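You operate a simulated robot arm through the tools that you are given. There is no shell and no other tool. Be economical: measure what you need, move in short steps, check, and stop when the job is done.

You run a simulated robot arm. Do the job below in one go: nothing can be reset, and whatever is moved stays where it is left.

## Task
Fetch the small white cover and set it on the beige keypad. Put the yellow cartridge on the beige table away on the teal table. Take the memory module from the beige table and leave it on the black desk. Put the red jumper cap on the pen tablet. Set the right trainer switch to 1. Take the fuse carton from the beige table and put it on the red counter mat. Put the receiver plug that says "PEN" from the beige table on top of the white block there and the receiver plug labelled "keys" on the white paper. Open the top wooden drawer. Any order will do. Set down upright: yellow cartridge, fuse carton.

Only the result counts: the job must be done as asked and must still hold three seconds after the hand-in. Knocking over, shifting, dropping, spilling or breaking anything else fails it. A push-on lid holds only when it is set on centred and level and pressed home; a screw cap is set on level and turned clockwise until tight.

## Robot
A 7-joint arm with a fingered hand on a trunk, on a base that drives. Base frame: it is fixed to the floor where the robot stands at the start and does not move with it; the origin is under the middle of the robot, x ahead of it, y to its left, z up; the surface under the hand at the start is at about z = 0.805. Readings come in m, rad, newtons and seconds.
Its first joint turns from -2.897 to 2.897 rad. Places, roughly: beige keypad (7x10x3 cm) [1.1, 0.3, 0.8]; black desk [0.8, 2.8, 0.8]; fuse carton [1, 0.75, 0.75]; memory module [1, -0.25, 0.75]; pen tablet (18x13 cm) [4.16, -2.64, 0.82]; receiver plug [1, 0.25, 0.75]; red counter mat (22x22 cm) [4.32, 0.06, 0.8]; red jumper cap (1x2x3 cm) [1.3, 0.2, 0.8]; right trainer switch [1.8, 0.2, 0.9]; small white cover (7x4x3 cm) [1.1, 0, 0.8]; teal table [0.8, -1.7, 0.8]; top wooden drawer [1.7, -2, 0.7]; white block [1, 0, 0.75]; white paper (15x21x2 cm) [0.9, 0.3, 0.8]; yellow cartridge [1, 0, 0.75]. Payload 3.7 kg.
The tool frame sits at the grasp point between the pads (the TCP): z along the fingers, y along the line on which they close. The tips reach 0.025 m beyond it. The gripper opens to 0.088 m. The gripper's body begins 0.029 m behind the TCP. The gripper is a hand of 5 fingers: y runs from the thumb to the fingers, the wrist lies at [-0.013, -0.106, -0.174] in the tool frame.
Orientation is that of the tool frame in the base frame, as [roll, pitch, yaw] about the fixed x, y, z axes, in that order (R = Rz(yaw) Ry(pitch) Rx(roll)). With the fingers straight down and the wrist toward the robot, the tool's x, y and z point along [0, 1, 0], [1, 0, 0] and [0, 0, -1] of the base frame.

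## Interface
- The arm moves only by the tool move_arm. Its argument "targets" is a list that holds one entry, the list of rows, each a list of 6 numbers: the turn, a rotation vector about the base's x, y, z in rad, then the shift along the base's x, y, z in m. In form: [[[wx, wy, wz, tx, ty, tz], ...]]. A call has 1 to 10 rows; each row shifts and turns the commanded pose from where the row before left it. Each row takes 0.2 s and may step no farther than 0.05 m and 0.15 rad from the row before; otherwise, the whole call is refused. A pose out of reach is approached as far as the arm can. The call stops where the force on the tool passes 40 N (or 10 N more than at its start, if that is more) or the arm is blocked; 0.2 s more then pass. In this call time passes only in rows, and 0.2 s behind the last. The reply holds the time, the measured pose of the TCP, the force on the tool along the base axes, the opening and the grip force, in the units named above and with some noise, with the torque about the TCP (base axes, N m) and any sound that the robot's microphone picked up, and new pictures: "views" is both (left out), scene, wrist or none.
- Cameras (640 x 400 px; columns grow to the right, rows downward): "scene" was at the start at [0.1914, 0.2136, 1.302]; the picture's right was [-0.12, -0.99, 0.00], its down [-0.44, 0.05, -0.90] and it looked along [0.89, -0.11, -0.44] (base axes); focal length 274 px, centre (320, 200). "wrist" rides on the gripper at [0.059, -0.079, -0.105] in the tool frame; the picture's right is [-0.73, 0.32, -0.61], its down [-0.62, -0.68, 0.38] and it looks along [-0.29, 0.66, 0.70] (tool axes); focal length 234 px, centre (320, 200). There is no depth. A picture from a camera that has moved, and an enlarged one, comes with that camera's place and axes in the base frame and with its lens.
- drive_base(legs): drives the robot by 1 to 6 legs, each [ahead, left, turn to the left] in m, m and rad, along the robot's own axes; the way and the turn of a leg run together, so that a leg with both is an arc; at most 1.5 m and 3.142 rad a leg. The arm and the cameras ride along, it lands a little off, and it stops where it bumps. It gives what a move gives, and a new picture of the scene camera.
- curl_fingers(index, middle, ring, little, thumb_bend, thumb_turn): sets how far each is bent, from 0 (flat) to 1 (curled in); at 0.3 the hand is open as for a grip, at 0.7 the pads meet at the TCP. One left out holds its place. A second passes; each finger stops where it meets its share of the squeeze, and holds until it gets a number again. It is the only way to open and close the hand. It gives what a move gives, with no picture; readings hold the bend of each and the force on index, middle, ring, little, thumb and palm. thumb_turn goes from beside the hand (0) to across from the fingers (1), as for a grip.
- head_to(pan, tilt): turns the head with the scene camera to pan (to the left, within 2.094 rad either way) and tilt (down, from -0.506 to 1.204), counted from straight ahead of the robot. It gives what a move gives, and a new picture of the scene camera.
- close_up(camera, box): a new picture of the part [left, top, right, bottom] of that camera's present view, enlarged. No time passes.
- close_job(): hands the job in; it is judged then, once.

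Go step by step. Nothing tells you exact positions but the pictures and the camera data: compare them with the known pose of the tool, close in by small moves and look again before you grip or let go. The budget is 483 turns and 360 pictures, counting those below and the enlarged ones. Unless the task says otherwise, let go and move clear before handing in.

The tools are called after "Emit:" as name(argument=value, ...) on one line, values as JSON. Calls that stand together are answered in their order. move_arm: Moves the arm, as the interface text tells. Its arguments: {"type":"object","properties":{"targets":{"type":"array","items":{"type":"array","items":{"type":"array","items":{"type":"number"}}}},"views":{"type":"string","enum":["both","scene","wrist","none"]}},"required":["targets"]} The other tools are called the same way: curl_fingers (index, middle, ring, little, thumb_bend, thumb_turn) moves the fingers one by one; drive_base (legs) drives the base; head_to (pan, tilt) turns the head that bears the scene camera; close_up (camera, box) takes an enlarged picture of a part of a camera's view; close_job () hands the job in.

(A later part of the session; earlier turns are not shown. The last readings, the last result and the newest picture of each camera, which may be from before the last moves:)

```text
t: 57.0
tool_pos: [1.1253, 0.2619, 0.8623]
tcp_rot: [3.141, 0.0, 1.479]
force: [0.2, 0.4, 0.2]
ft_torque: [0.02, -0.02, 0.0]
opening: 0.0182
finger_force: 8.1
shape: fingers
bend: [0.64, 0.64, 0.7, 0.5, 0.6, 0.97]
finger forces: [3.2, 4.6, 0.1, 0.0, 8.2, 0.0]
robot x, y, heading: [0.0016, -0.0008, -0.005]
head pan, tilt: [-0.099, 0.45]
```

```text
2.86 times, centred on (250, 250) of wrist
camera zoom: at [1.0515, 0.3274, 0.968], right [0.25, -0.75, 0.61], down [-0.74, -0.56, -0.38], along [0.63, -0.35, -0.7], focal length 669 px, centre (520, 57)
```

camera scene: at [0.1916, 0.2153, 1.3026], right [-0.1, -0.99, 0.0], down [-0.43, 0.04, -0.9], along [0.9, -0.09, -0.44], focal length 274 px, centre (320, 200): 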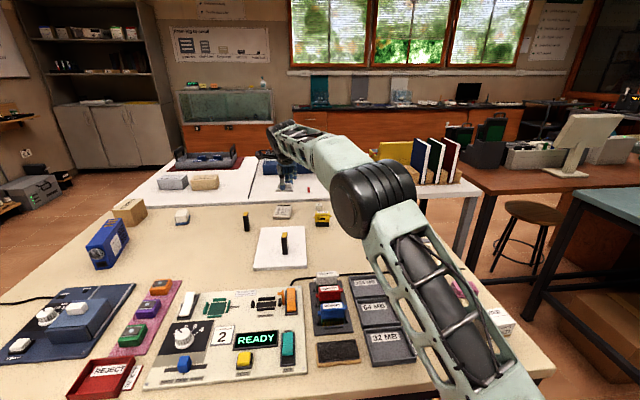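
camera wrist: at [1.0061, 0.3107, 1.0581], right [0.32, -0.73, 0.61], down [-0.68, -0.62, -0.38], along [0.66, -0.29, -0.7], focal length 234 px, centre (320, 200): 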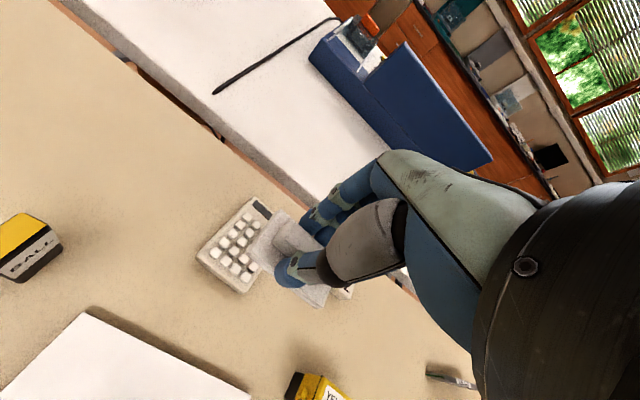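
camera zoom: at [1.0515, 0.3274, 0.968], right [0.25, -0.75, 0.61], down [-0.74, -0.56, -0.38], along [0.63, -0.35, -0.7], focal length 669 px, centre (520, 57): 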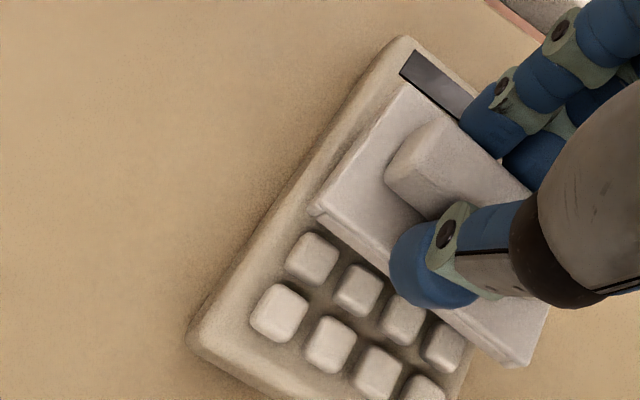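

Both views show the cover ~1.5 cm too far toward the display. I shift it back along the keypad and check again.

Emit:
move_arm(targets=[[[0, 0, 0, 0, 0, 0.005], [0, 0, 0, -0.015, 0.0, 0], [0, 0, 0, 0, 0, -0.005]]], views="none")

Emit:
close_up(camera="wrist", box=[160, 180, 340, 320])

Emit:
close_up(camera="scene", box=[260, 180, 320, 230])

```text
t: 57.8
tool_pos: [1.1099, 0.2614, 0.8631]
tcp_rot: [3.14, 0.0, 1.478]
force: [0.5, 0.6, -0.2]
ft_torque: [-0.02, 0.0, -0.03]
opening: 0.0177
finger_force: 7.9
shape: fingers
bend: [0.64, 0.64, 0.7, 0.5, 0.6, 0.97]
finger forces: [3.2, 4.5, 0.1, 0.0, 8.2, 0.1]
robot x, y, heading: [0.0011, 0.0011, 0.005]
head pan, tilt: [-0.099, 0.45]
```

```text
2.86 times, centred on (250, 250) of wrist
camera zoom: at [1.0362, 0.3273, 0.968], right [0.25, -0.75, 0.61], down [-0.74, -0.56, -0.38], along [0.63, -0.35, -0.7], focal length 669 px, centre (520, 57)
```

zoom: 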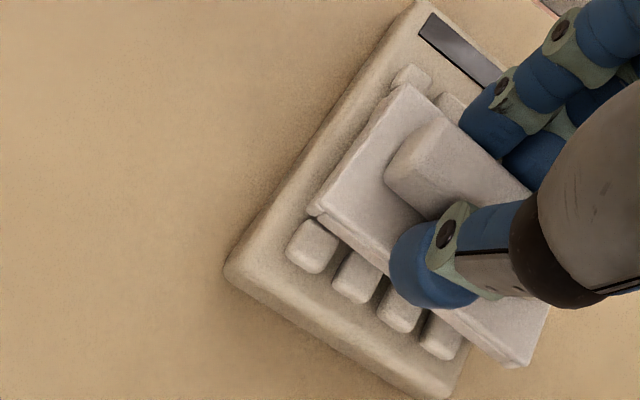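

```text
8.00 times, centred on (290, 205) of scene
camera zoom: at [0.1918, 0.2155, 1.3025], right [-0.1, -0.99, 0.0], down [-0.43, 0.04, -0.9], along [0.9, -0.09, -0.44], focal length 2192 px, centre (560, 160)
```

zoom: 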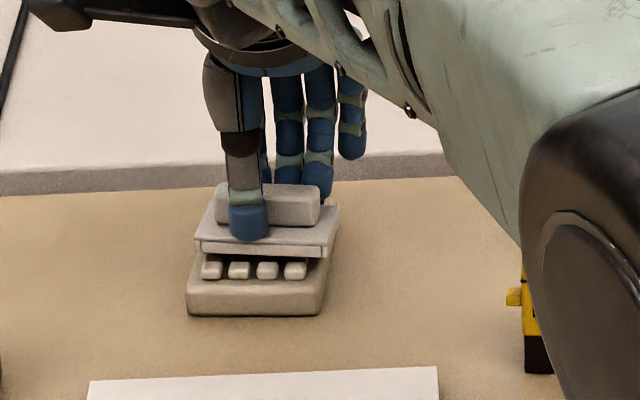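

Centred now. Lower to contact.

Emit:
move_arm(targets=[[[0, 0, 0, 0, 0, -0.002], [0, 0, 0, 0, 0, -0.002]]], views="none")

Emit:
move_arm(targets=[[[0, 0, 0, 0, 0, -0.002], [0, 0, 0, 0, 0, -0.001]]], views="none")

Emit:
close_up(camera="scene", box=[260, 180, 320, 230])

```text
t: 58.4
tool_pos: [1.1084, 0.262, 0.8586]
tcp_rot: [3.141, 0.001, 1.48]
force: [-0.3, 0.2, -0.1]
ft_torque: [0.0, 0.0, 0.02]
opening: 0.0179
finger_force: 7.4
shape: fingers
bend: [0.64, 0.64, 0.7, 0.5, 0.6, 0.97]
finger forces: [3.2, 4.5, 0.1, 0.0, 8.2, 0.1]
robot x, y, heading: [-0.0013, 0.0041, -0.002]
head pan, tilt: [-0.099, 0.45]
```

```text
t: 59.0
tool_pos: [1.1106, 0.2623, 0.8578]
tcp_rot: [3.138, -0.002, 1.478]
force: [-0.4, 0.5, 12.2]
ft_torque: [-0.01, 0.04, 0.04]
opening: 0.0104
finger_force: 11.4
shape: fingers
bend: [0.68, 0.65, 0.7, 0.5, 0.63, 0.96]
finger forces: [0.9, 8.3, 0.0, 0.0, 13.7, 0.1]
robot x, y, heading: [0.0013, 0.0012, -0.002]
head pan, tilt: [-0.099, 0.45]
```

```text
8.00 times, centred on (290, 205) of scene
camera zoom: at [0.1912, 0.2154, 1.3027], right [-0.1, -1.0, 0.0], down [-0.43, 0.04, -0.9], along [0.9, -0.09, -0.43], focal length 2192 px, centre (560, 160)
```

zoom: 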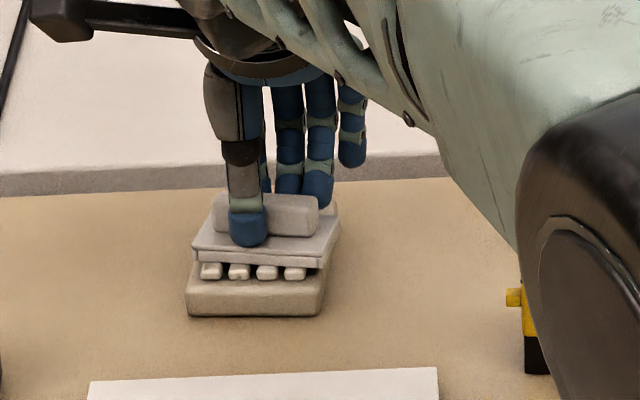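

Contact made. I release.

Emit:
curl_fingers(index=0.57, middle=0.57, ring=0.55, little=0.4, thumb_bend=0.52)

Emit:
curl_fingers(index=0.35, middle=0.35, ring=0.35, little=0.3, thumb_bend=0.35)

Emit:
close_up(camera="wrist", box=[160, 180, 340, 320])

Emit:
close_up(camera="scene", box=[260, 180, 320, 230])

```text
t: 60.0
tool_pos: [1.111, 0.2623, 0.8584]
tcp_rot: [3.137, -0.002, 1.477]
force: [3.9, 2.7, 26.8]
ft_torque: [0.22, 0.45, -0.06]
opening: 0.0247
finger_force: 14.4
shape: fingers
bend: [0.56, 0.56, 0.55, 0.4, 0.59, 0.97]
finger forces: [0.1, 0.0, 0.0, 0.1, 28.0, 0.1]
robot x, y, heading: [0.002, -0.0016, 0.006]
head pan, tilt: [-0.099, 0.45]
```

```text
t: 61.0
tool_pos: [1.1103, 0.2623, 0.855]
tcp_rot: [3.14, 0.0, 1.479]
force: [0.2, -0.2, -0.3]
ft_torque: [-0.05, 0.0, -0.01]
opening: 0.0741
finger_force: 0.0
shape: fingers
bend: [0.35, 0.35, 0.35, 0.3, 0.35, 0.97]
finger forces: [0.0, 0.1, 0.0, 0.1, 0.1, 0.1]
robot x, y, heading: [-0.0003, 0.0022, 0.002]
head pan, tilt: [-0.099, 0.45]
```

```text
2.86 times, centred on (250, 250) of wrist
camera zoom: at [1.0368, 0.3273, 0.961], right [0.26, -0.75, 0.61], down [-0.74, -0.56, -0.38], along [0.63, -0.35, -0.7], focal length 669 px, centre (520, 57)
```

zoom: 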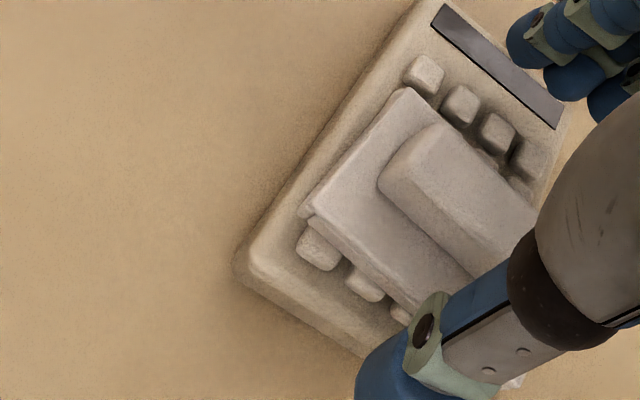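

```text
8.00 times, centred on (290, 205) of scene
camera zoom: at [0.1917, 0.2155, 1.3025], right [-0.1, -1.0, 0.0], down [-0.43, 0.04, -0.9], along [0.9, -0.09, -0.44], focal length 2192 px, centre (560, 160)
```

zoom: 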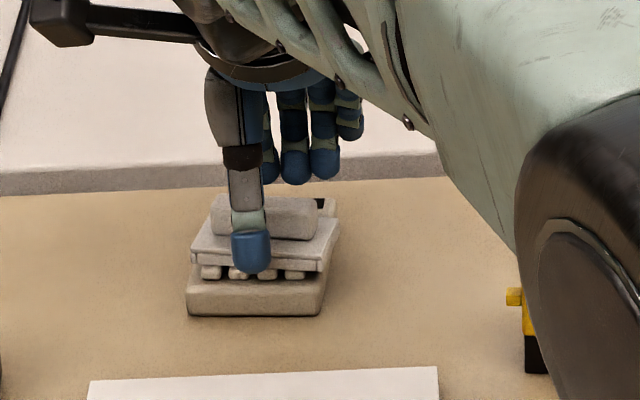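

The cover sits on the keypad. I rise and go look at the memory module.

Emit:
move_arm(targets=[[[0, 0, 0, 0, 0, 0.045], [0, 0, 0, 0, 0, 0.045], [0, 0, 0, -0.01, -0.03, 0.03], [0, 0, 0, 0, -0.048, 0], [0, 0, 0, 0, -0.048, 0], [0, 0, 0, 0, -0.048, 0], [0, 0, 0, 0, -0.048, 0], [0, 0, 0, 0, -0.048, 0], [0, 0, 0, 0, -0.048, 0], [0, 0, 0, 0, -0.048, 0]]], views="wrist")

Emit:
close_up(camera="scene", box=[260, 180, 320, 230])

Emit:
close_up(camera="wrist", box=[200, 200, 360, 300])

```text
t: 63.2
tool_pos: [1.1014, -0.1017, 0.9767]
tcp_rot: [3.141, -0.001, 1.484]
force: [0.2, -0.2, 0.5]
ft_torque: [-0.05, 0.04, -0.01]
opening: 0.0738
finger_force: 0.1
shape: fingers
bend: [0.35, 0.35, 0.35, 0.3, 0.35, 0.97]
finger forces: [0.0, 0.0, 0.0, 0.1, 0.0, 0.1]
robot x, y, heading: [0.0015, -0.0005, 0.007]
head pan, tilt: [-0.099, 0.45]
camera wrist: at [1.0279, -0.0374, 1.0829], right [0.26, -0.75, 0.61], down [-0.73, -0.56, -0.38], along [0.63, -0.35, -0.7], focal length 234 px, centre (320, 200)
```

wrist: 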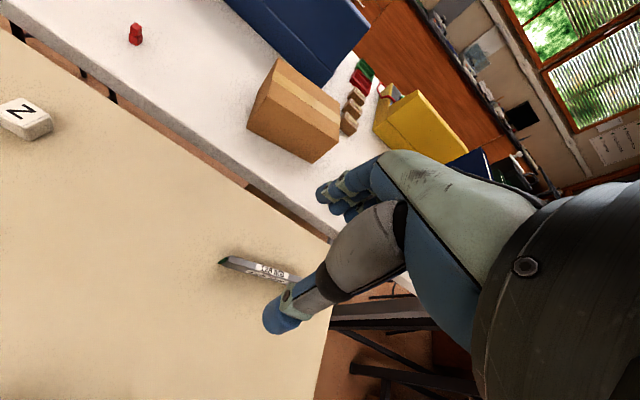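

```text
8.00 times, centred on (290, 205) of scene
camera zoom: at [0.1915, 0.2159, 1.3025], right [-0.1, -1.0, 0.0], down [-0.43, 0.04, -0.9], along [0.9, -0.09, -0.44], focal length 2192 px, centre (560, 160)
```

zoom: 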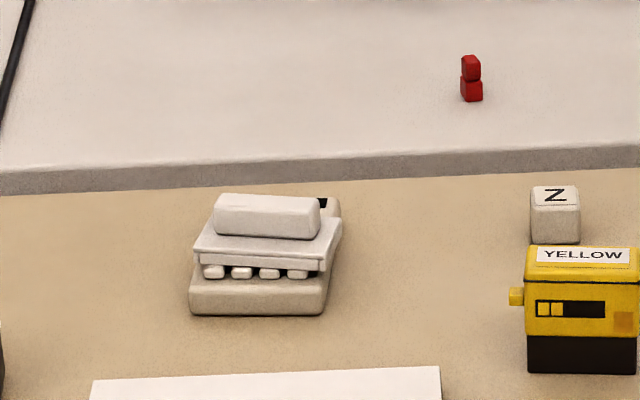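

```text
4.00 times, centred on (280, 250) of wrist
camera zoom: at [1.0279, -0.0374, 1.0829], right [0.26, -0.75, 0.61], down [-0.73, -0.56, -0.38], along [0.63, -0.35, -0.7], focal length 937 px, centre (480, 0)
```

zoom: 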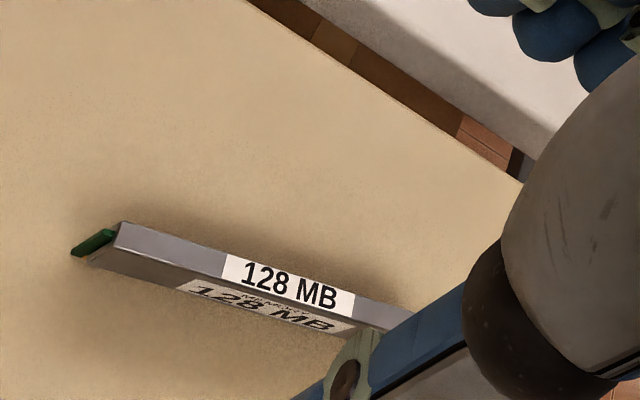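

The module's centre is about (1.123, −0.136), long axis turned +0.21 rad from y. I align the hand and lower to 0.88.

Emit:
move_arm(targets=[[[0, 0, 0.1, 0.008, -0.011, -0.03], [0, 0, 0.1, 0.008, -0.011, -0.03], [0, 0, 0.096, 0.006, -0.012, -0.037]]], views="wrist")

Emit:
close_up(camera="wrist", box=[200, 180, 360, 300])

Emit:
close_up(camera="scene", box=[340, 170, 420, 230])

```text
t: 64.0
tool_pos: [1.1223, -0.1382, 0.881]
tcp_rot: [3.14, 0.0, 1.777]
force: [0.0, 0.9, 0.4]
ft_torque: [-0.04, 0.01, -0.01]
opening: 0.074
finger_force: 0.1
shape: fingers
bend: [0.35, 0.35, 0.35, 0.3, 0.35, 0.97]
finger forces: [0.0, 0.0, 0.0, 0.1, 0.0, 0.0]
robot x, y, heading: [0.0011, 0.0046, -0.001]
head pan, tilt: [-0.099, 0.45]
camera wrist: at [1.0329, -0.0972, 0.9862], right [0.46, -0.64, 0.61], down [-0.54, -0.75, -0.38], along [0.7, -0.15, -0.7], focal length 234 px, centre (320, 200)
```

wrist: 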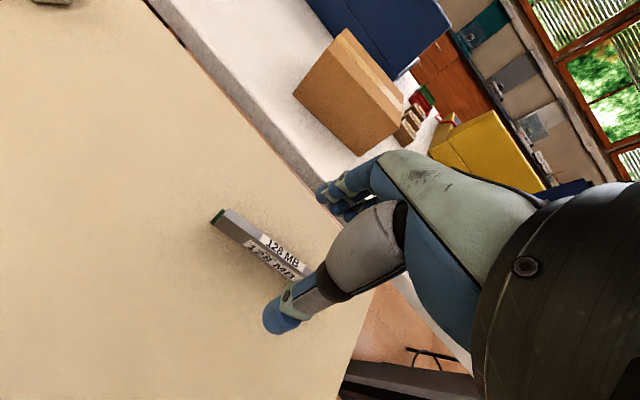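

```text
3.33 times, centred on (280, 240) of wrist
camera zoom: at [1.0329, -0.0972, 0.9862], right [0.46, -0.64, 0.61], down [-0.54, -0.75, -0.38], along [0.7, -0.15, -0.7], focal length 781 px, centre (453, 67)
```

zoom: 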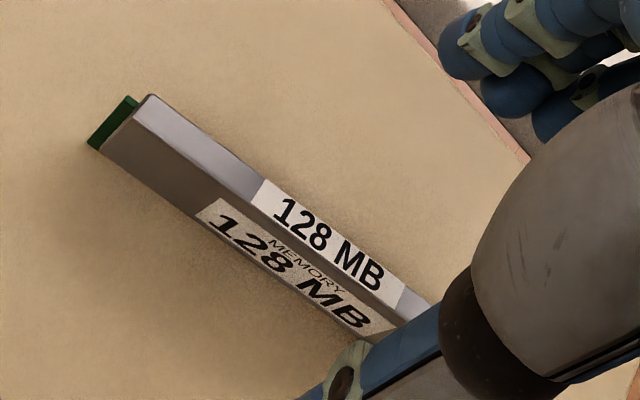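

```text
6.67 times, centred on (380, 200) of scene
camera zoom: at [0.1914, 0.2157, 1.3026], right [-0.1, -1.0, 0.0], down [-0.43, 0.04, -0.9], along [0.9, -0.09, -0.44], focal length 1826 px, centre (-80, 200)
```

zoom: 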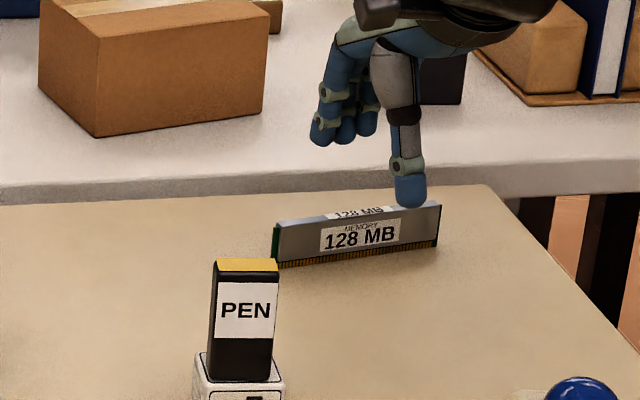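

Aligned. Descend and grip the module.

Emit:
move_arm(targets=[[[0, 0, 0, 0, 0, -0.03], [0, 0, 0, 0, 0, -0.015]]], views="none")

Emit:
curl_fingers(index=0.75, middle=0.75, ring=0.75, little=0.75, thumb_bend=0.75)

Emit:
close_up(camera="scene", box=[340, 170, 420, 230])

Emit:
close_up(camera="wrist", box=[200, 180, 360, 300])

```text
t: 64.6
tool_pos: [1.1237, -0.1359, 0.8356]
tcp_rot: [-3.141, 0.001, 1.774]
force: [-0.4, -0.4, -1.2]
ft_torque: [0.0, -0.02, -0.02]
opening: 0.074
finger_force: 0.0
shape: fingers
bend: [0.35, 0.35, 0.35, 0.3, 0.35, 0.97]
finger forces: [0.0, 0.0, 0.0, 0.1, 0.0, 0.0]
robot x, y, heading: [-0.0018, -0.0034, -0.002]
head pan, tilt: [-0.099, 0.45]
```

```text
t: 65.6
tool_pos: [1.1245, -0.138, 0.8353]
tcp_rot: [3.141, -0.001, 1.775]
force: [0.3, -0.2, 0.1]
ft_torque: [-0.02, -0.01, 0.0]
opening: 0.0012
finger_force: 8.0
shape: fingers
bend: [0.74, 0.74, 0.75, 0.75, 0.68, 0.96]
finger forces: [5.9, 1.9, 0.0, 0.0, 7.9, 0.0]
robot x, y, heading: [-0.006, -0.0029, 0.002]
head pan, tilt: [-0.099, 0.45]
```

```text
6.67 times, centred on (380, 200) of scene
camera zoom: at [0.1918, 0.2154, 1.3026], right [-0.1, -1.0, 0.0], down [-0.43, 0.04, -0.9], along [0.9, -0.09, -0.44], focal length 1826 px, centre (-80, 200)
```

zoom: 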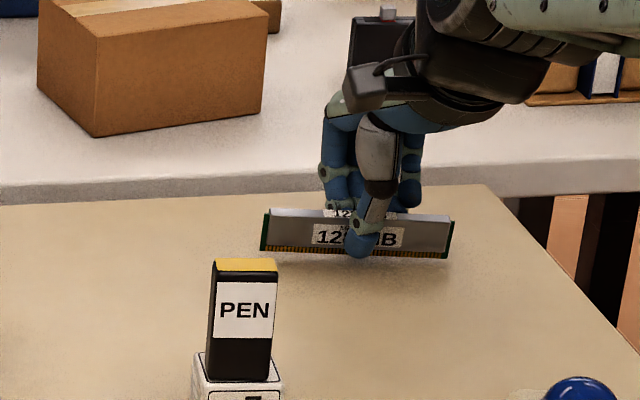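

```text
3.33 times, centred on (280, 240) of wrist
camera zoom: at [1.0339, -0.0968, 0.9409], right [0.46, -0.65, 0.61], down [-0.54, -0.75, -0.38], along [0.7, -0.15, -0.7], focal length 781 px, centre (453, 67)
```

zoom: 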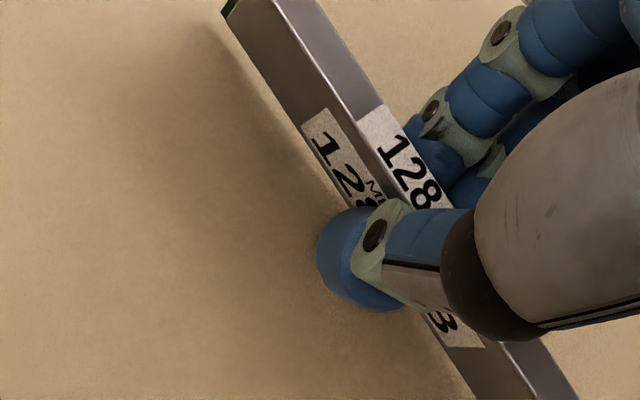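

Module gripped. I lift, retract the arm a bit, then drive left toward the black desk.

Emit:
move_arm(targets=[[[0, 0, 0, 0, 0, 0.03], [0, 0, 0, 0, 0, 0.04], [0, 0, 0, -0.02, 0, 0.04], [0, 0, 0, -0.03, 0, 0.035], [0, 0, -0.05, -0.035, 0.01, 0.03], [0, 0, -0.05, -0.04, 0.01, 0.02], [0, 0, -0.05, -0.045, 0.01, 0.01], [0, 0, -0.05, -0.045, 0.01, 0], [0, 0, 0, -0.045, 0.01, 0], [0, 0, 0, -0.045, 0.01, 0]]], views="wrist")

Emit:
move_arm(targets=[[[0, 0, 0, -0.045, 0.01, 0], [0, 0, 0, -0.045, 0.01, 0], [0, 0, 0, -0.045, 0.01, 0], [0, 0, 0, -0.045, 0.01, 0]]], views="none")

Emit:
head_to(pan=1.2, tilt=0.35)

```text
t: 67.8
tool_pos: [0.8169, -0.0768, 1.0367]
tcp_rot: [-3.14, 0.0, 1.574]
force: [-0.6, 0.9, -1.2]
ft_torque: [-0.01, -0.01, -0.01]
opening: 0.001
finger_force: 8.1
shape: fingers
bend: [0.74, 0.74, 0.75, 0.75, 0.68, 0.96]
finger forces: [5.9, 1.9, 0.1, 0.0, 7.9, 0.0]
robot x, y, heading: [-0.0007, -0.003, -0.001]
head pan, tilt: [-0.099, 0.45]
camera wrist: at [0.739, -0.0194, 1.1428], right [0.33, -0.72, 0.61], down [-0.68, -0.63, -0.38], along [0.66, -0.29, -0.7], focal length 234 px, centre (320, 200)
```

wrist: 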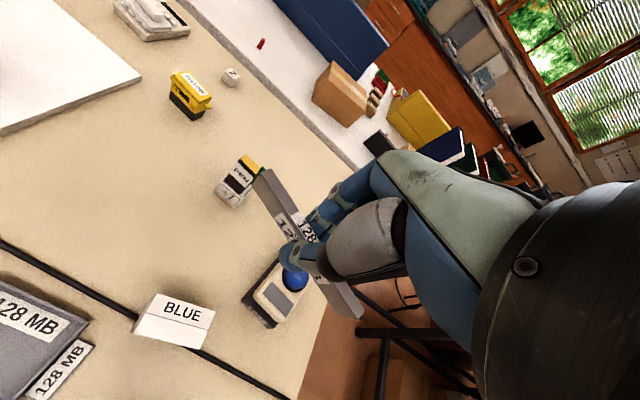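

```text
t: 68.8
tool_pos: [0.6382, -0.0383, 1.0373]
tcp_rot: [-3.141, 0.0, 1.576]
force: [0.8, 0.6, -0.8]
ft_torque: [0.02, 0.03, 0.03]
opening: 0.0012
finger_force: 7.9
shape: fingers
bend: [0.74, 0.74, 0.75, 0.75, 0.68, 0.96]
finger forces: [5.9, 1.9, 0.0, 0.0, 7.9, 0.1]
robot x, y, heading: [-0.0025, -0.0024, 0.001]
head pan, tilt: [-0.099, 0.45]
```

```text
t: 70.3
tool_pos: [0.6389, -0.0384, 1.0386]
tcp_rot: [-3.141, 0.001, 1.575]
force: [-0.2, 0.2, -0.5]
ft_torque: [-0.05, 0.02, 0.0]
opening: 0.001
finger_force: 7.7
shape: fingers
bend: [0.74, 0.74, 0.75, 0.75, 0.68, 0.96]
finger forces: [5.9, 1.8, 0.0, 0.0, 7.9, 0.1]
robot x, y, heading: [-0.0024, -0.001, 0.003]
head pan, tilt: [1.201, 0.351]
camera scene: at [0.134, 0.3114, 1.3118], right [0.93, -0.36, 0.0], down [-0.12, -0.32, -0.94], along [0.34, 0.88, -0.34], focal length 274 px, centre (320, 200)
```

scene: 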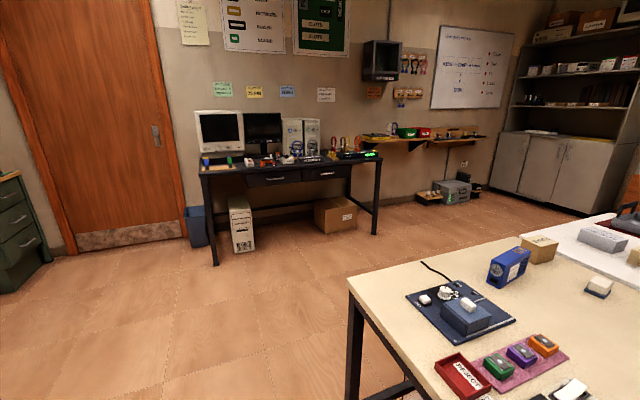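

Emit:
drive_base(legs=[[0, 1.5, 0], [0.2, 0.3, 0]])

Emit:
head_to(pan=1.0, tilt=0.5)

```text
t: 79.6
tool_pos: [0.8447, 1.7594, 1.0387]
tcp_rot: [3.141, -0.001, 1.568]
force: [0.7, -0.3, -0.3]
ft_torque: [-0.01, 0.01, 0.0]
opening: 0.0012
finger_force: 7.8
shape: fingers
bend: [0.74, 0.74, 0.75, 0.75, 0.68, 0.96]
finger forces: [5.9, 1.8, 0.1, 0.0, 8.0, 0.0]
robot x, y, heading: [0.205, 1.8028, -0.004]
head pan, tilt: [1.201, 0.351]
camera scene: at [0.3437, 2.1134, 1.3118], right [0.93, -0.37, 0.0], down [-0.13, -0.32, -0.94], along [0.35, 0.87, -0.34], focal length 274 px, centre (320, 200)
```

scene: 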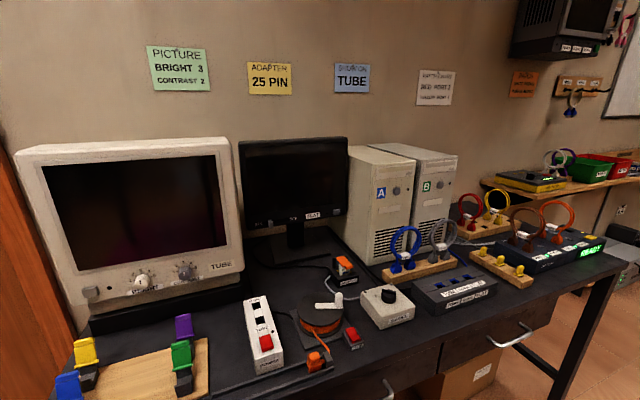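

```text
t: 80.4
tool_pos: [0.846, 1.7593, 1.0385]
tcp_rot: [3.141, -0.001, 1.566]
force: [0.5, 0.8, 0.7]
ft_torque: [0.0, 0.03, -0.05]
opening: 0.0011
finger_force: 8.0
shape: fingers
bend: [0.74, 0.74, 0.75, 0.75, 0.68, 0.96]
finger forces: [5.9, 1.9, 0.0, 0.0, 7.9, 0.0]
robot x, y, heading: [0.207, 1.8015, -0.007]
head pan, tilt: [1.0, 0.499]
camera scene: at [0.3591, 2.103, 1.2981], right [0.84, -0.55, 0.0], down [-0.26, -0.4, -0.88], along [0.48, 0.74, -0.48], focal length 274 px, centre (320, 200)
```

scene: 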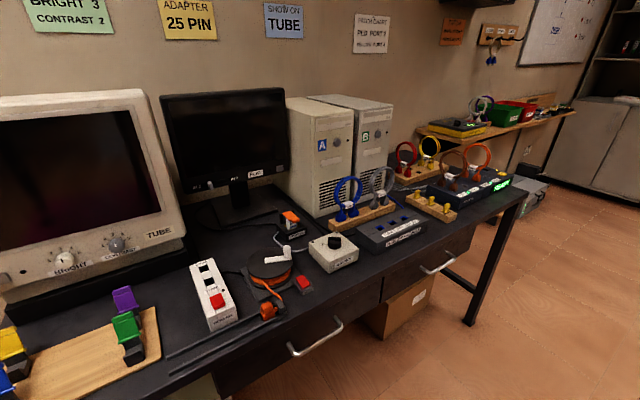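

I enlarge the desk to find a free spot.

Emit:
close_up(camera="scene", box=[300, 150, 540, 300])

Emit:
close_up(camera="scene", box=[100, 200, 340, 400])

```text
2.67 times, centred on (420, 225) of scene
camera zoom: at [0.3591, 2.103, 1.2981], right [0.84, -0.55, 0.0], down [-0.26, -0.4, -0.88], along [0.48, 0.74, -0.48], focal length 730 px, centre (53, 133)
```

zoom: 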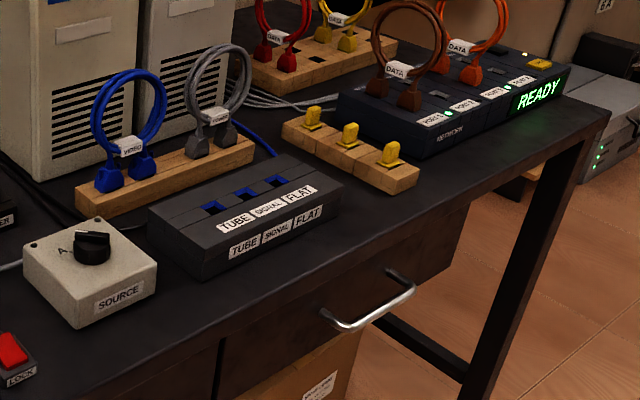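

```text
2.00 times, centred on (220, 300) of scene
camera zoom: at [0.3591, 2.103, 1.2981], right [0.84, -0.55, 0.0], down [-0.26, -0.4, -0.88], along [0.48, 0.74, -0.48], focal length 548 px, centre (520, 0)
```

zoom: 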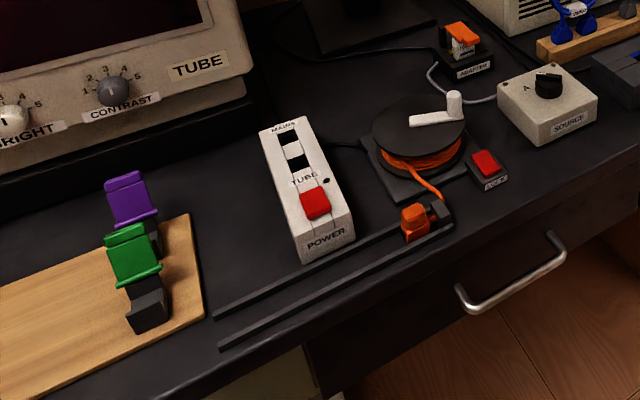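

The strip along the desk's front edge (x≈0.9, y≈2.51) is free. I drive ahead a bit and swing the hand there, turning it so the module lies along the edge.

Emit:
drive_base(legs=[[0.3, -0.05, 0]])

Emit:
move_arm(targets=[[[0, 0, 0.14, -0.03, 0.035, 0], [0, 0, 0.14, -0.03, 0.035, 0], [0, 0, 0.14, -0.03, 0.035, 0], [0, 0, 0.14, -0.03, 0.035, 0], [0, 0, 0.14, -0.03, 0.035, 0], [0, 0, 0.14, -0.01, 0.045, 0], [0, 0, 0.14, 0, 0.045, 0], [0, 0, 0.14, 0, 0.045, 0], [0, 0, 0.14, 0, 0.045, 0], [0, 0, 0.14, 0, 0.045, 0]]], views="none")

Emit:
head_to(pan=1.2, tilt=0.6)

```text
t: 82.4
tool_pos: [1.1465, 1.7064, 1.0382]
tcp_rot: [-3.141, 0.001, 1.566]
force: [0.1, 0.3, 0.1]
ft_torque: [-0.01, 0.03, 0.0]
opening: 0.0006
finger_force: 7.7
shape: fingers
bend: [0.74, 0.74, 0.75, 0.75, 0.68, 0.96]
finger forces: [5.8, 1.9, 0.0, 0.1, 7.9, 0.0]
robot x, y, heading: [0.5095, 1.7517, -0.007]
head pan, tilt: [1.0, 0.499]
camera scene: at [0.6594, 2.0505, 1.2981], right [0.84, -0.55, 0.0], down [-0.26, -0.4, -0.88], along [0.48, 0.73, -0.48], focal length 274 px, centre (320, 200)
```

scene: 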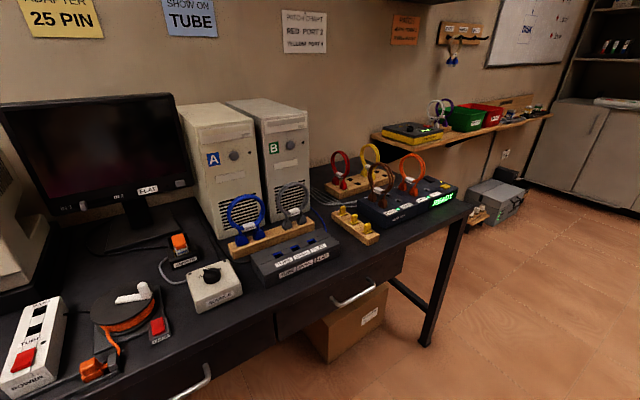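

```text
t: 84.6
tool_pos: [0.9852, 2.1059, 1.038]
tcp_rot: [3.14, 0.0, 2.968]
force: [-0.1, -0.8, 0.6]
ft_torque: [-0.01, -0.01, -0.02]
opening: 0.0009
finger_force: 8.2
shape: fingers
bend: [0.74, 0.74, 0.75, 0.75, 0.68, 0.96]
finger forces: [5.8, 1.7, 0.0, 0.0, 7.6, 0.1]
robot x, y, heading: [0.5064, 1.749, -0.01]
head pan, tilt: [1.0, 0.499]
```

```text
t: 85.4
tool_pos: [0.9855, 2.1055, 1.0385]
tcp_rot: [3.14, 0.0, 2.966]
force: [0.4, 0.2, -0.8]
ft_torque: [0.02, -0.01, 0.04]
opening: 0.0007
finger_force: 7.8
shape: fingers
bend: [0.74, 0.74, 0.75, 0.75, 0.68, 0.96]
finger forces: [5.9, 1.8, 0.0, 0.0, 7.5, 0.0]
robot x, y, heading: [0.512, 1.7486, -0.008]
head pan, tilt: [1.201, 0.6]
camera scene: at [0.6423, 2.0566, 1.289], right [0.93, -0.37, 0.0], down [-0.21, -0.52, -0.83], along [0.31, 0.77, -0.56], focal length 274 px, centre (320, 200)
```

scene: 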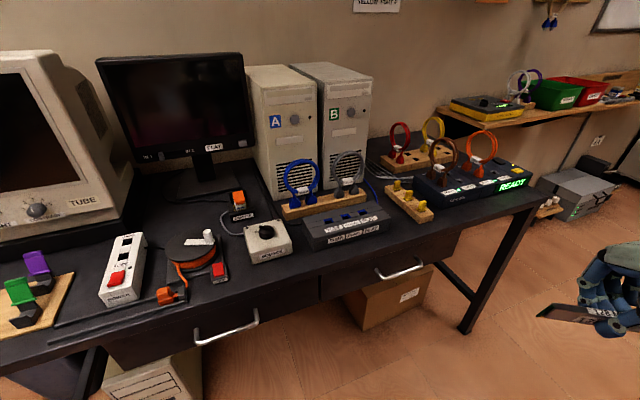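

Emit:
move_arm(targets=[[[0, 0, 0.14, -0.015, 0.045, 0], [0, 0, 0.14, -0.015, 0.045, 0], [0, 0, 0.14, -0.015, 0.045, 0], [0, 0, 0, -0.01, 0.048, 0], [0, 0, 0, 0, 0.048, 0], [0, 0, 0, 0, 0.048, 0], [0, 0, 0, 0, 0.048, 0], [0, 0, 0, 0, 0.048, 0], [0, 0, 0, 0, 0.025, -0.03]]], views="both")

Emit:
close_up(camera="scene", box=[220, 130, 460, 290])

```text
t: 87.4
tool_pos: [0.9321, 2.5048, 1.0074]
tcp_rot: [-3.141, 0.004, -2.898]
force: [-0.2, -0.9, -0.2]
ft_torque: [0.02, 0.01, 0.0]
opening: 0.001
finger_force: 7.5
shape: fingers
bend: [0.74, 0.74, 0.75, 0.75, 0.68, 0.96]
finger forces: [5.7, 1.6, 0.0, 0.1, 7.4, 0.1]
robot x, y, heading: [0.5113, 1.7517, -0.009]
head pan, tilt: [1.201, 0.6]
camera scene: at [0.6423, 2.0563, 1.2891], right [0.93, -0.37, 0.0], down [-0.21, -0.52, -0.83], along [0.31, 0.77, -0.56], focal length 274 px, centre (320, 200)
camera wrist: at [0.8923, 2.4141, 1.1139], right [0.63, 0.49, 0.61], down [0.77, -0.51, -0.38], along [0.12, 0.71, -0.7], focal length 234 px, centre (320, 200)
```

scene: 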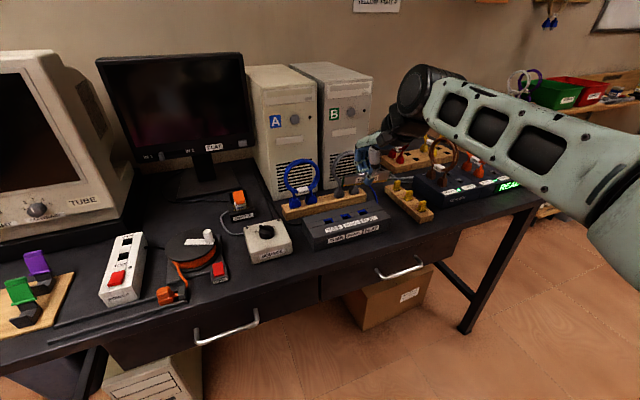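
wrist: 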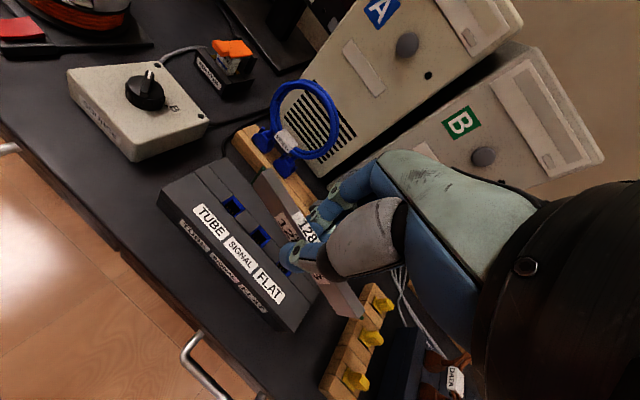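

```text
2.50 times, centred on (340, 210) of scene
camera zoom: at [0.6423, 2.0563, 1.2891], right [0.93, -0.37, 0.0], down [-0.21, -0.52, -0.83], along [0.31, 0.77, -0.56], focal length 685 px, centre (270, 175)
```

zoom: 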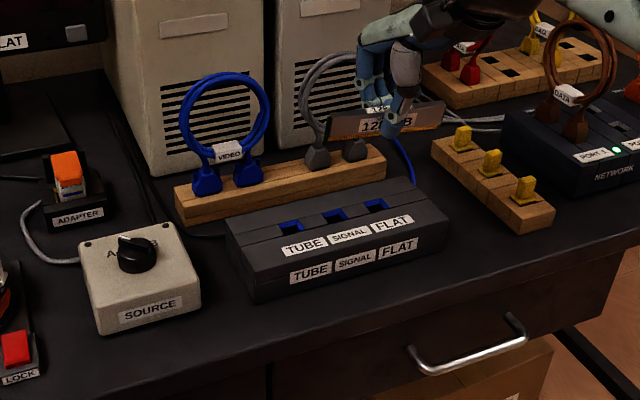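

Desk surface is at about z 0.795; strip between box front (y≈2.52) and edge (y≈2.45). I move to (0.89, 2.485) and lower partway.

Emit:
move_arm(targets=[[[0, 0, 0, -0.04, -0.02, -0.02], [0, 0, 0, 0, 0, -0.045], [0, 0, 0, 0, 0, -0.045], [0, 0, 0, 0, 0, -0.03]]], views="wrist")

Emit:
close_up(camera="scene", box=[260, 160, 420, 280])

```text
t: 88.4
tool_pos: [0.8893, 2.4866, 0.8669]
tcp_rot: [-3.141, 0.002, -2.897]
force: [-0.8, -0.2, 0.0]
ft_torque: [0.0, 0.0, -0.01]
opening: 0.0007
finger_force: 7.5
shape: fingers
bend: [0.74, 0.74, 0.75, 0.75, 0.68, 0.96]
finger forces: [5.6, 1.6, 0.2, 0.0, 7.4, 0.0]
robot x, y, heading: [0.5051, 1.7506, -0.009]
head pan, tilt: [1.201, 0.6]
camera wrist: at [0.8518, 2.3949, 0.9722], right [0.63, 0.49, 0.61], down [0.77, -0.51, -0.38], along [0.12, 0.71, -0.7], focal length 234 px, centre (320, 200)
```

wrist: 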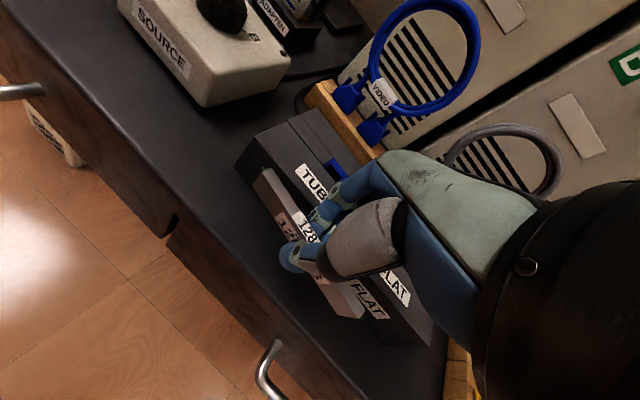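

```text
3.33 times, centred on (340, 220) of scene
camera zoom: at [0.6423, 2.0566, 1.289], right [0.93, -0.37, 0.0], down [-0.21, -0.52, -0.83], along [0.31, 0.77, -0.56], focal length 913 px, centre (253, 133)
```

zoom: 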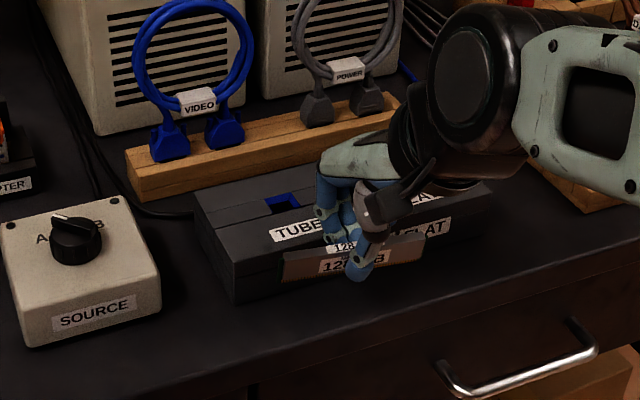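

Emit:
close_up(camera="wrist", box=[140, 120, 460, 320])

```text
2.00 times, centred on (300, 220) of wrist
camera zoom: at [0.8518, 2.3949, 0.9722], right [0.63, 0.49, 0.61], down [0.77, -0.51, -0.38], along [0.12, 0.71, -0.7], focal length 468 px, centre (360, 160)
```

zoom: 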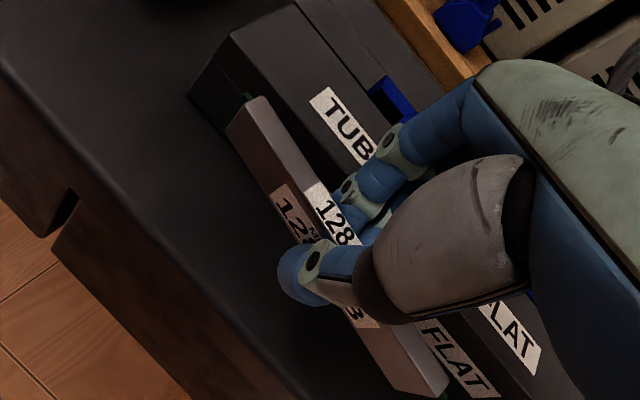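

Strip confirmed (y 2.46–2.518). I shift 8 mm toward the edge and lower gently.

Emit:
move_arm(targets=[[[0, 0, 0, 0, -0.009, 0], [0, 0, 0, 0, 0, -0.02], [0, 0, 0, 0, 0, -0.012], [0, 0, 0, 0, 0, -0.004]]], views="none")

Emit:
move_arm(targets=[[[0, 0, 0, 0, 0, -0.003]]], views="none")

Emit:
close_up(camera="scene", box=[300, 200, 400, 260])

```text
t: 89.4
tool_pos: [0.8904, 2.4778, 0.831]
tcp_rot: [-3.138, 0.0, -2.897]
force: [0.7, -10.9, 4.9]
ft_torque: [-0.02, 0.01, -0.01]
opening: 0.001
finger_force: 17.2
shape: fingers
bend: [0.74, 0.75, 0.75, 0.75, 0.68, 0.94]
finger forces: [6.6, 14.7, 3.8, 0.0, 9.6, 0.1]
robot x, y, heading: [0.5065, 1.7494, -0.01]
head pan, tilt: [1.201, 0.6]
```

```text
t: 89.8
tool_pos: [0.8906, 2.4787, 0.8309]
tcp_rot: [3.139, 0.002, -2.897]
force: [-0.8, -17.6, 11.1]
ft_torque: [0.27, 0.0, -0.06]
opening: 0.001
finger_force: 20.1
shape: fingers
bend: [0.74, 0.75, 0.75, 0.75, 0.68, 0.94]
finger forces: [5.8, 18.2, 5.6, 0.0, 10.1, 0.0]
robot x, y, heading: [0.5069, 1.7517, -0.007]
head pan, tilt: [1.201, 0.6]
```

```text
6.40 times, centred on (350, 230) of scene
camera zoom: at [0.6421, 2.0556, 1.2892], right [0.93, -0.37, 0.0], down [-0.21, -0.52, -0.83], along [0.31, 0.77, -0.56], focal length 1753 px, centre (128, 8)
```

zoom: 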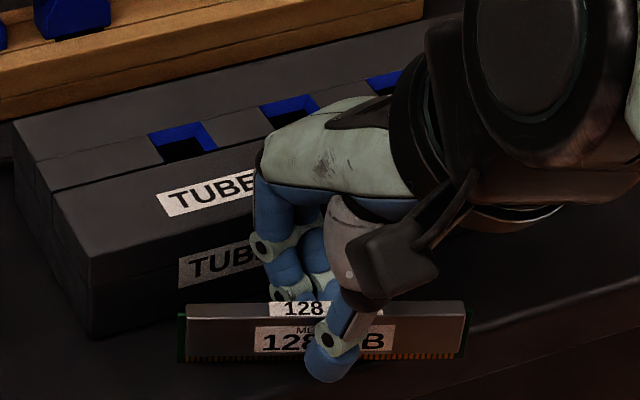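

The fingers press against the box behind. I back off upward and toward the edge.

Emit:
move_arm(targets=[[[0, 0, 0, 0, -0.004, 0.002], [0, 0, 0, 0, -0.003, 0.015], [0, 0, -0.12, 0, 0.003, 0.01]]], views="none")

Emit:
close_up(camera="scene", box=[260, 180, 420, 280])

Emit:
close_up(camera="wrist", box=[140, 120, 460, 320])

```text
t: 90.6
tool_pos: [0.8911, 2.4743, 0.8556]
tcp_rot: [3.141, 0.001, -3.02]
force: [0.2, -0.3, -0.7]
ft_torque: [-0.03, 0.01, -0.02]
opening: 0.0011
finger_force: 7.6
shape: fingers
bend: [0.74, 0.75, 0.75, 0.75, 0.69, 0.95]
finger forces: [6.5, 1.5, 0.0, 0.1, 8.0, 0.0]
robot x, y, heading: [0.5052, 1.7528, -0.009]
head pan, tilt: [1.201, 0.6]
```

```text
4.00 times, centred on (340, 230) of scene
camera zoom: at [0.6425, 2.0567, 1.289], right [0.93, -0.37, 0.0], down [-0.21, -0.52, -0.82], along [0.31, 0.77, -0.57], focal length 1096 px, centre (240, 80)
```

zoom: 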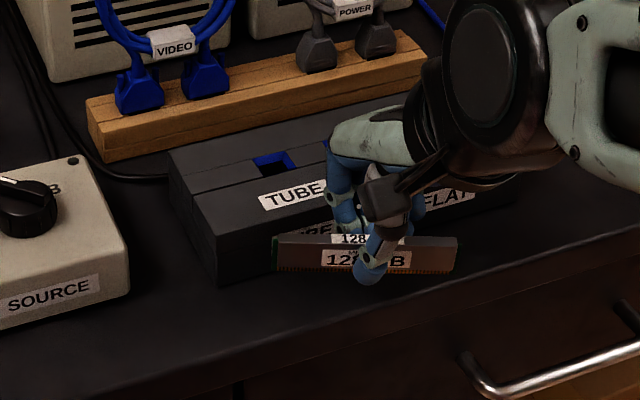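

```text
2.00 times, centred on (300, 220) of wrist
camera zoom: at [0.8417, 2.3882, 0.962], right [0.68, 0.41, 0.61], down [0.7, -0.6, -0.38], along [0.21, 0.69, -0.7], focal length 468 px, centre (360, 160)
```

zoom: 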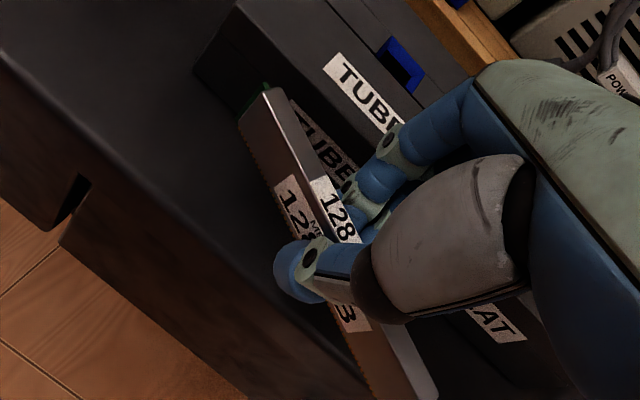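

The box hasn't moved. There's a wider free strip to the right of the jumper block (x≈1.3), so I lift and drive ahead.

Emit:
move_arm(targets=[[[0, 0, 0, 0, -0.01, 0.045], [0, 0, 0, 0, -0.01, 0.045], [0, 0, 0, 0, -0.01, 0.045]]], views="none")

Emit:
drive_base(legs=[[0.4, 0, 0]])

Emit:
close_up(camera="scene", box=[200, 120, 460, 300])

```text
t: 91.4
tool_pos: [0.8908, 2.4441, 0.9898]
tcp_rot: [3.141, 0.001, -3.016]
force: [-0.4, -0.2, -0.1]
ft_torque: [-0.02, 0.02, 0.0]
opening: 0.0006
finger_force: 7.6
shape: fingers
bend: [0.74, 0.75, 0.75, 0.75, 0.69, 0.95]
finger forces: [6.2, 1.5, 0.1, 0.0, 7.8, 0.0]
robot x, y, heading: [0.5062, 1.7517, -0.014]
head pan, tilt: [1.201, 0.6]
```

```text
t: 93.9
tool_pos: [1.2874, 2.4423, 0.9906]
tcp_rot: [3.141, -0.001, -3.012]
force: [-0.5, 0.6, -0.3]
ft_torque: [-0.03, -0.02, 0.03]
opening: 0.0008
finger_force: 7.6
shape: fingers
bend: [0.74, 0.75, 0.75, 0.75, 0.69, 0.95]
finger forces: [6.3, 1.5, 0.0, 0.0, 7.9, 0.0]
robot x, y, heading: [0.9119, 1.7496, -0.003]
head pan, tilt: [1.201, 0.6]
camera scene: at [1.0424, 2.0549, 1.289], right [0.93, -0.36, 0.0], down [-0.21, -0.53, -0.83], along [0.3, 0.77, -0.56], focal length 274 px, centre (320, 200)
```

scene: 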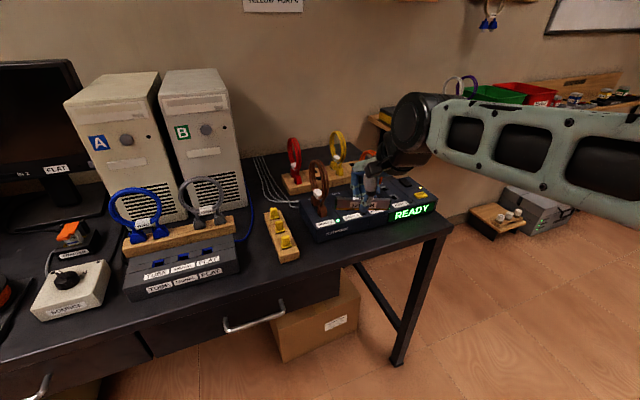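

```text
2.22 times, centred on (330, 210) of scene
camera zoom: at [1.0424, 2.0549, 1.289], right [0.93, -0.36, 0.0], down [-0.21, -0.53, -0.83], along [0.3, 0.77, -0.56], focal length 609 px, centre (298, 178)
```

zoom: 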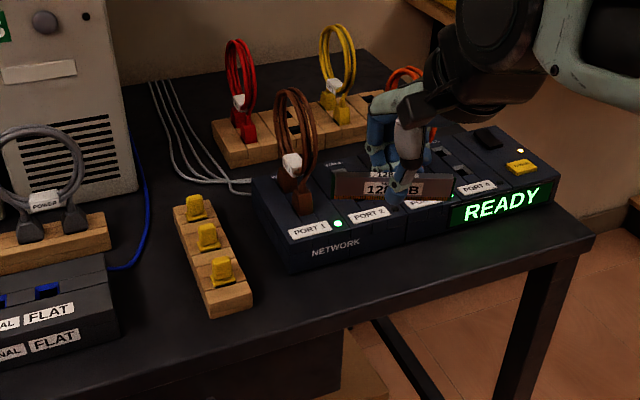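

Strip there spans y 2.475–2.548. I move to (1.33, 2.506) and lower.

Emit:
move_arm(targets=[[[0, 0, 0, 0.02, 0.032, -0.03], [0, 0, 0, 0.023, 0.032, -0.03], [0, 0, 0, 0, 0, -0.045], [0, 0, 0, 0, 0, -0.025]]], views="none")

Emit:
close_up(camera="scene", box=[280, 150, 440, 270])

Emit:
close_up(camera="wrist", box=[140, 120, 460, 320])

```text
t: 94.9
tool_pos: [1.3317, 2.5064, 0.8598]
tcp_rot: [3.141, -0.001, -3.014]
force: [0.3, 0.4, 0.3]
ft_torque: [0.01, -0.05, 0.03]
opening: 0.0007
finger_force: 7.6
shape: fingers
bend: [0.74, 0.75, 0.75, 0.75, 0.69, 0.95]
finger forces: [6.2, 1.4, 0.0, 0.0, 7.7, 0.0]
robot x, y, heading: [0.908, 1.749, -0.004]
head pan, tilt: [1.201, 0.6]
```

```text
3.33 times, centred on (360, 210) of scene
camera zoom: at [1.0423, 2.0548, 1.289], right [0.93, -0.36, 0.0], down [-0.21, -0.53, -0.83], along [0.3, 0.77, -0.56], focal length 913 px, centre (187, 167)
```

zoom: 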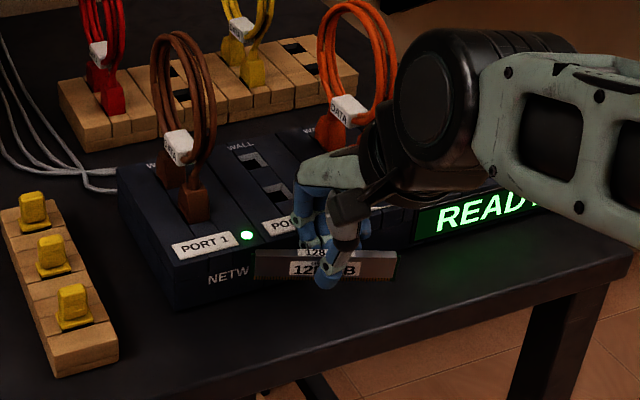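

```text
2.00 times, centred on (300, 220) of wrist
camera zoom: at [1.283, 2.4196, 0.9657], right [0.68, 0.41, 0.61], down [0.71, -0.59, -0.38], along [0.2, 0.69, -0.7], focal length 468 px, centre (360, 160)
```

zoom: 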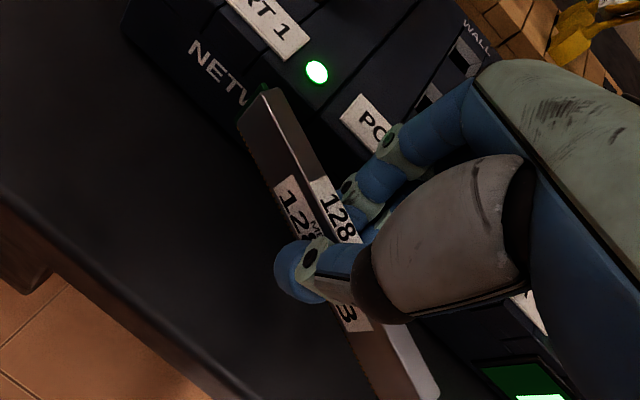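

Emit:
move_arm(targets=[[[0, 0, 0, 0, -0.01, 0], [0, 0, 0, 0, 0, -0.02], [0, 0, 0, 0, 0, -0.005], [0, 0, 0, 0, 0, -0.003]]], views="none")

Emit:
close_up(camera="scene", box=[310, 180, 410, 250])

```text
t: 95.9
tool_pos: [1.3305, 2.4981, 0.8324]
tcp_rot: [-3.141, 0.0, -3.011]
force: [0.4, -0.1, -0.8]
ft_torque: [0.01, -0.01, -0.01]
opening: 0.0005
finger_force: 7.3
shape: fingers
bend: [0.74, 0.75, 0.75, 0.75, 0.69, 0.95]
finger forces: [6.2, 1.5, 0.1, 0.0, 7.7, 0.0]
robot x, y, heading: [0.9102, 1.7464, -0.002]
head pan, tilt: [1.201, 0.6]
```

```text
5.71 times, centred on (360, 215) of scene
camera zoom: at [1.0424, 2.0549, 1.289], right [0.93, -0.36, 0.0], down [-0.21, -0.53, -0.83], along [0.3, 0.77, -0.56], focal length 1565 px, centre (91, 114)
```

zoom: 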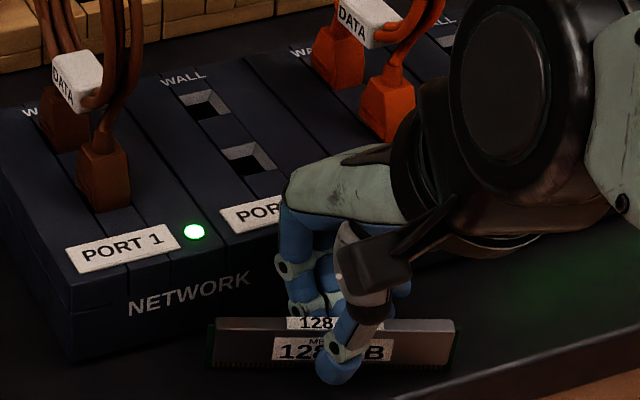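

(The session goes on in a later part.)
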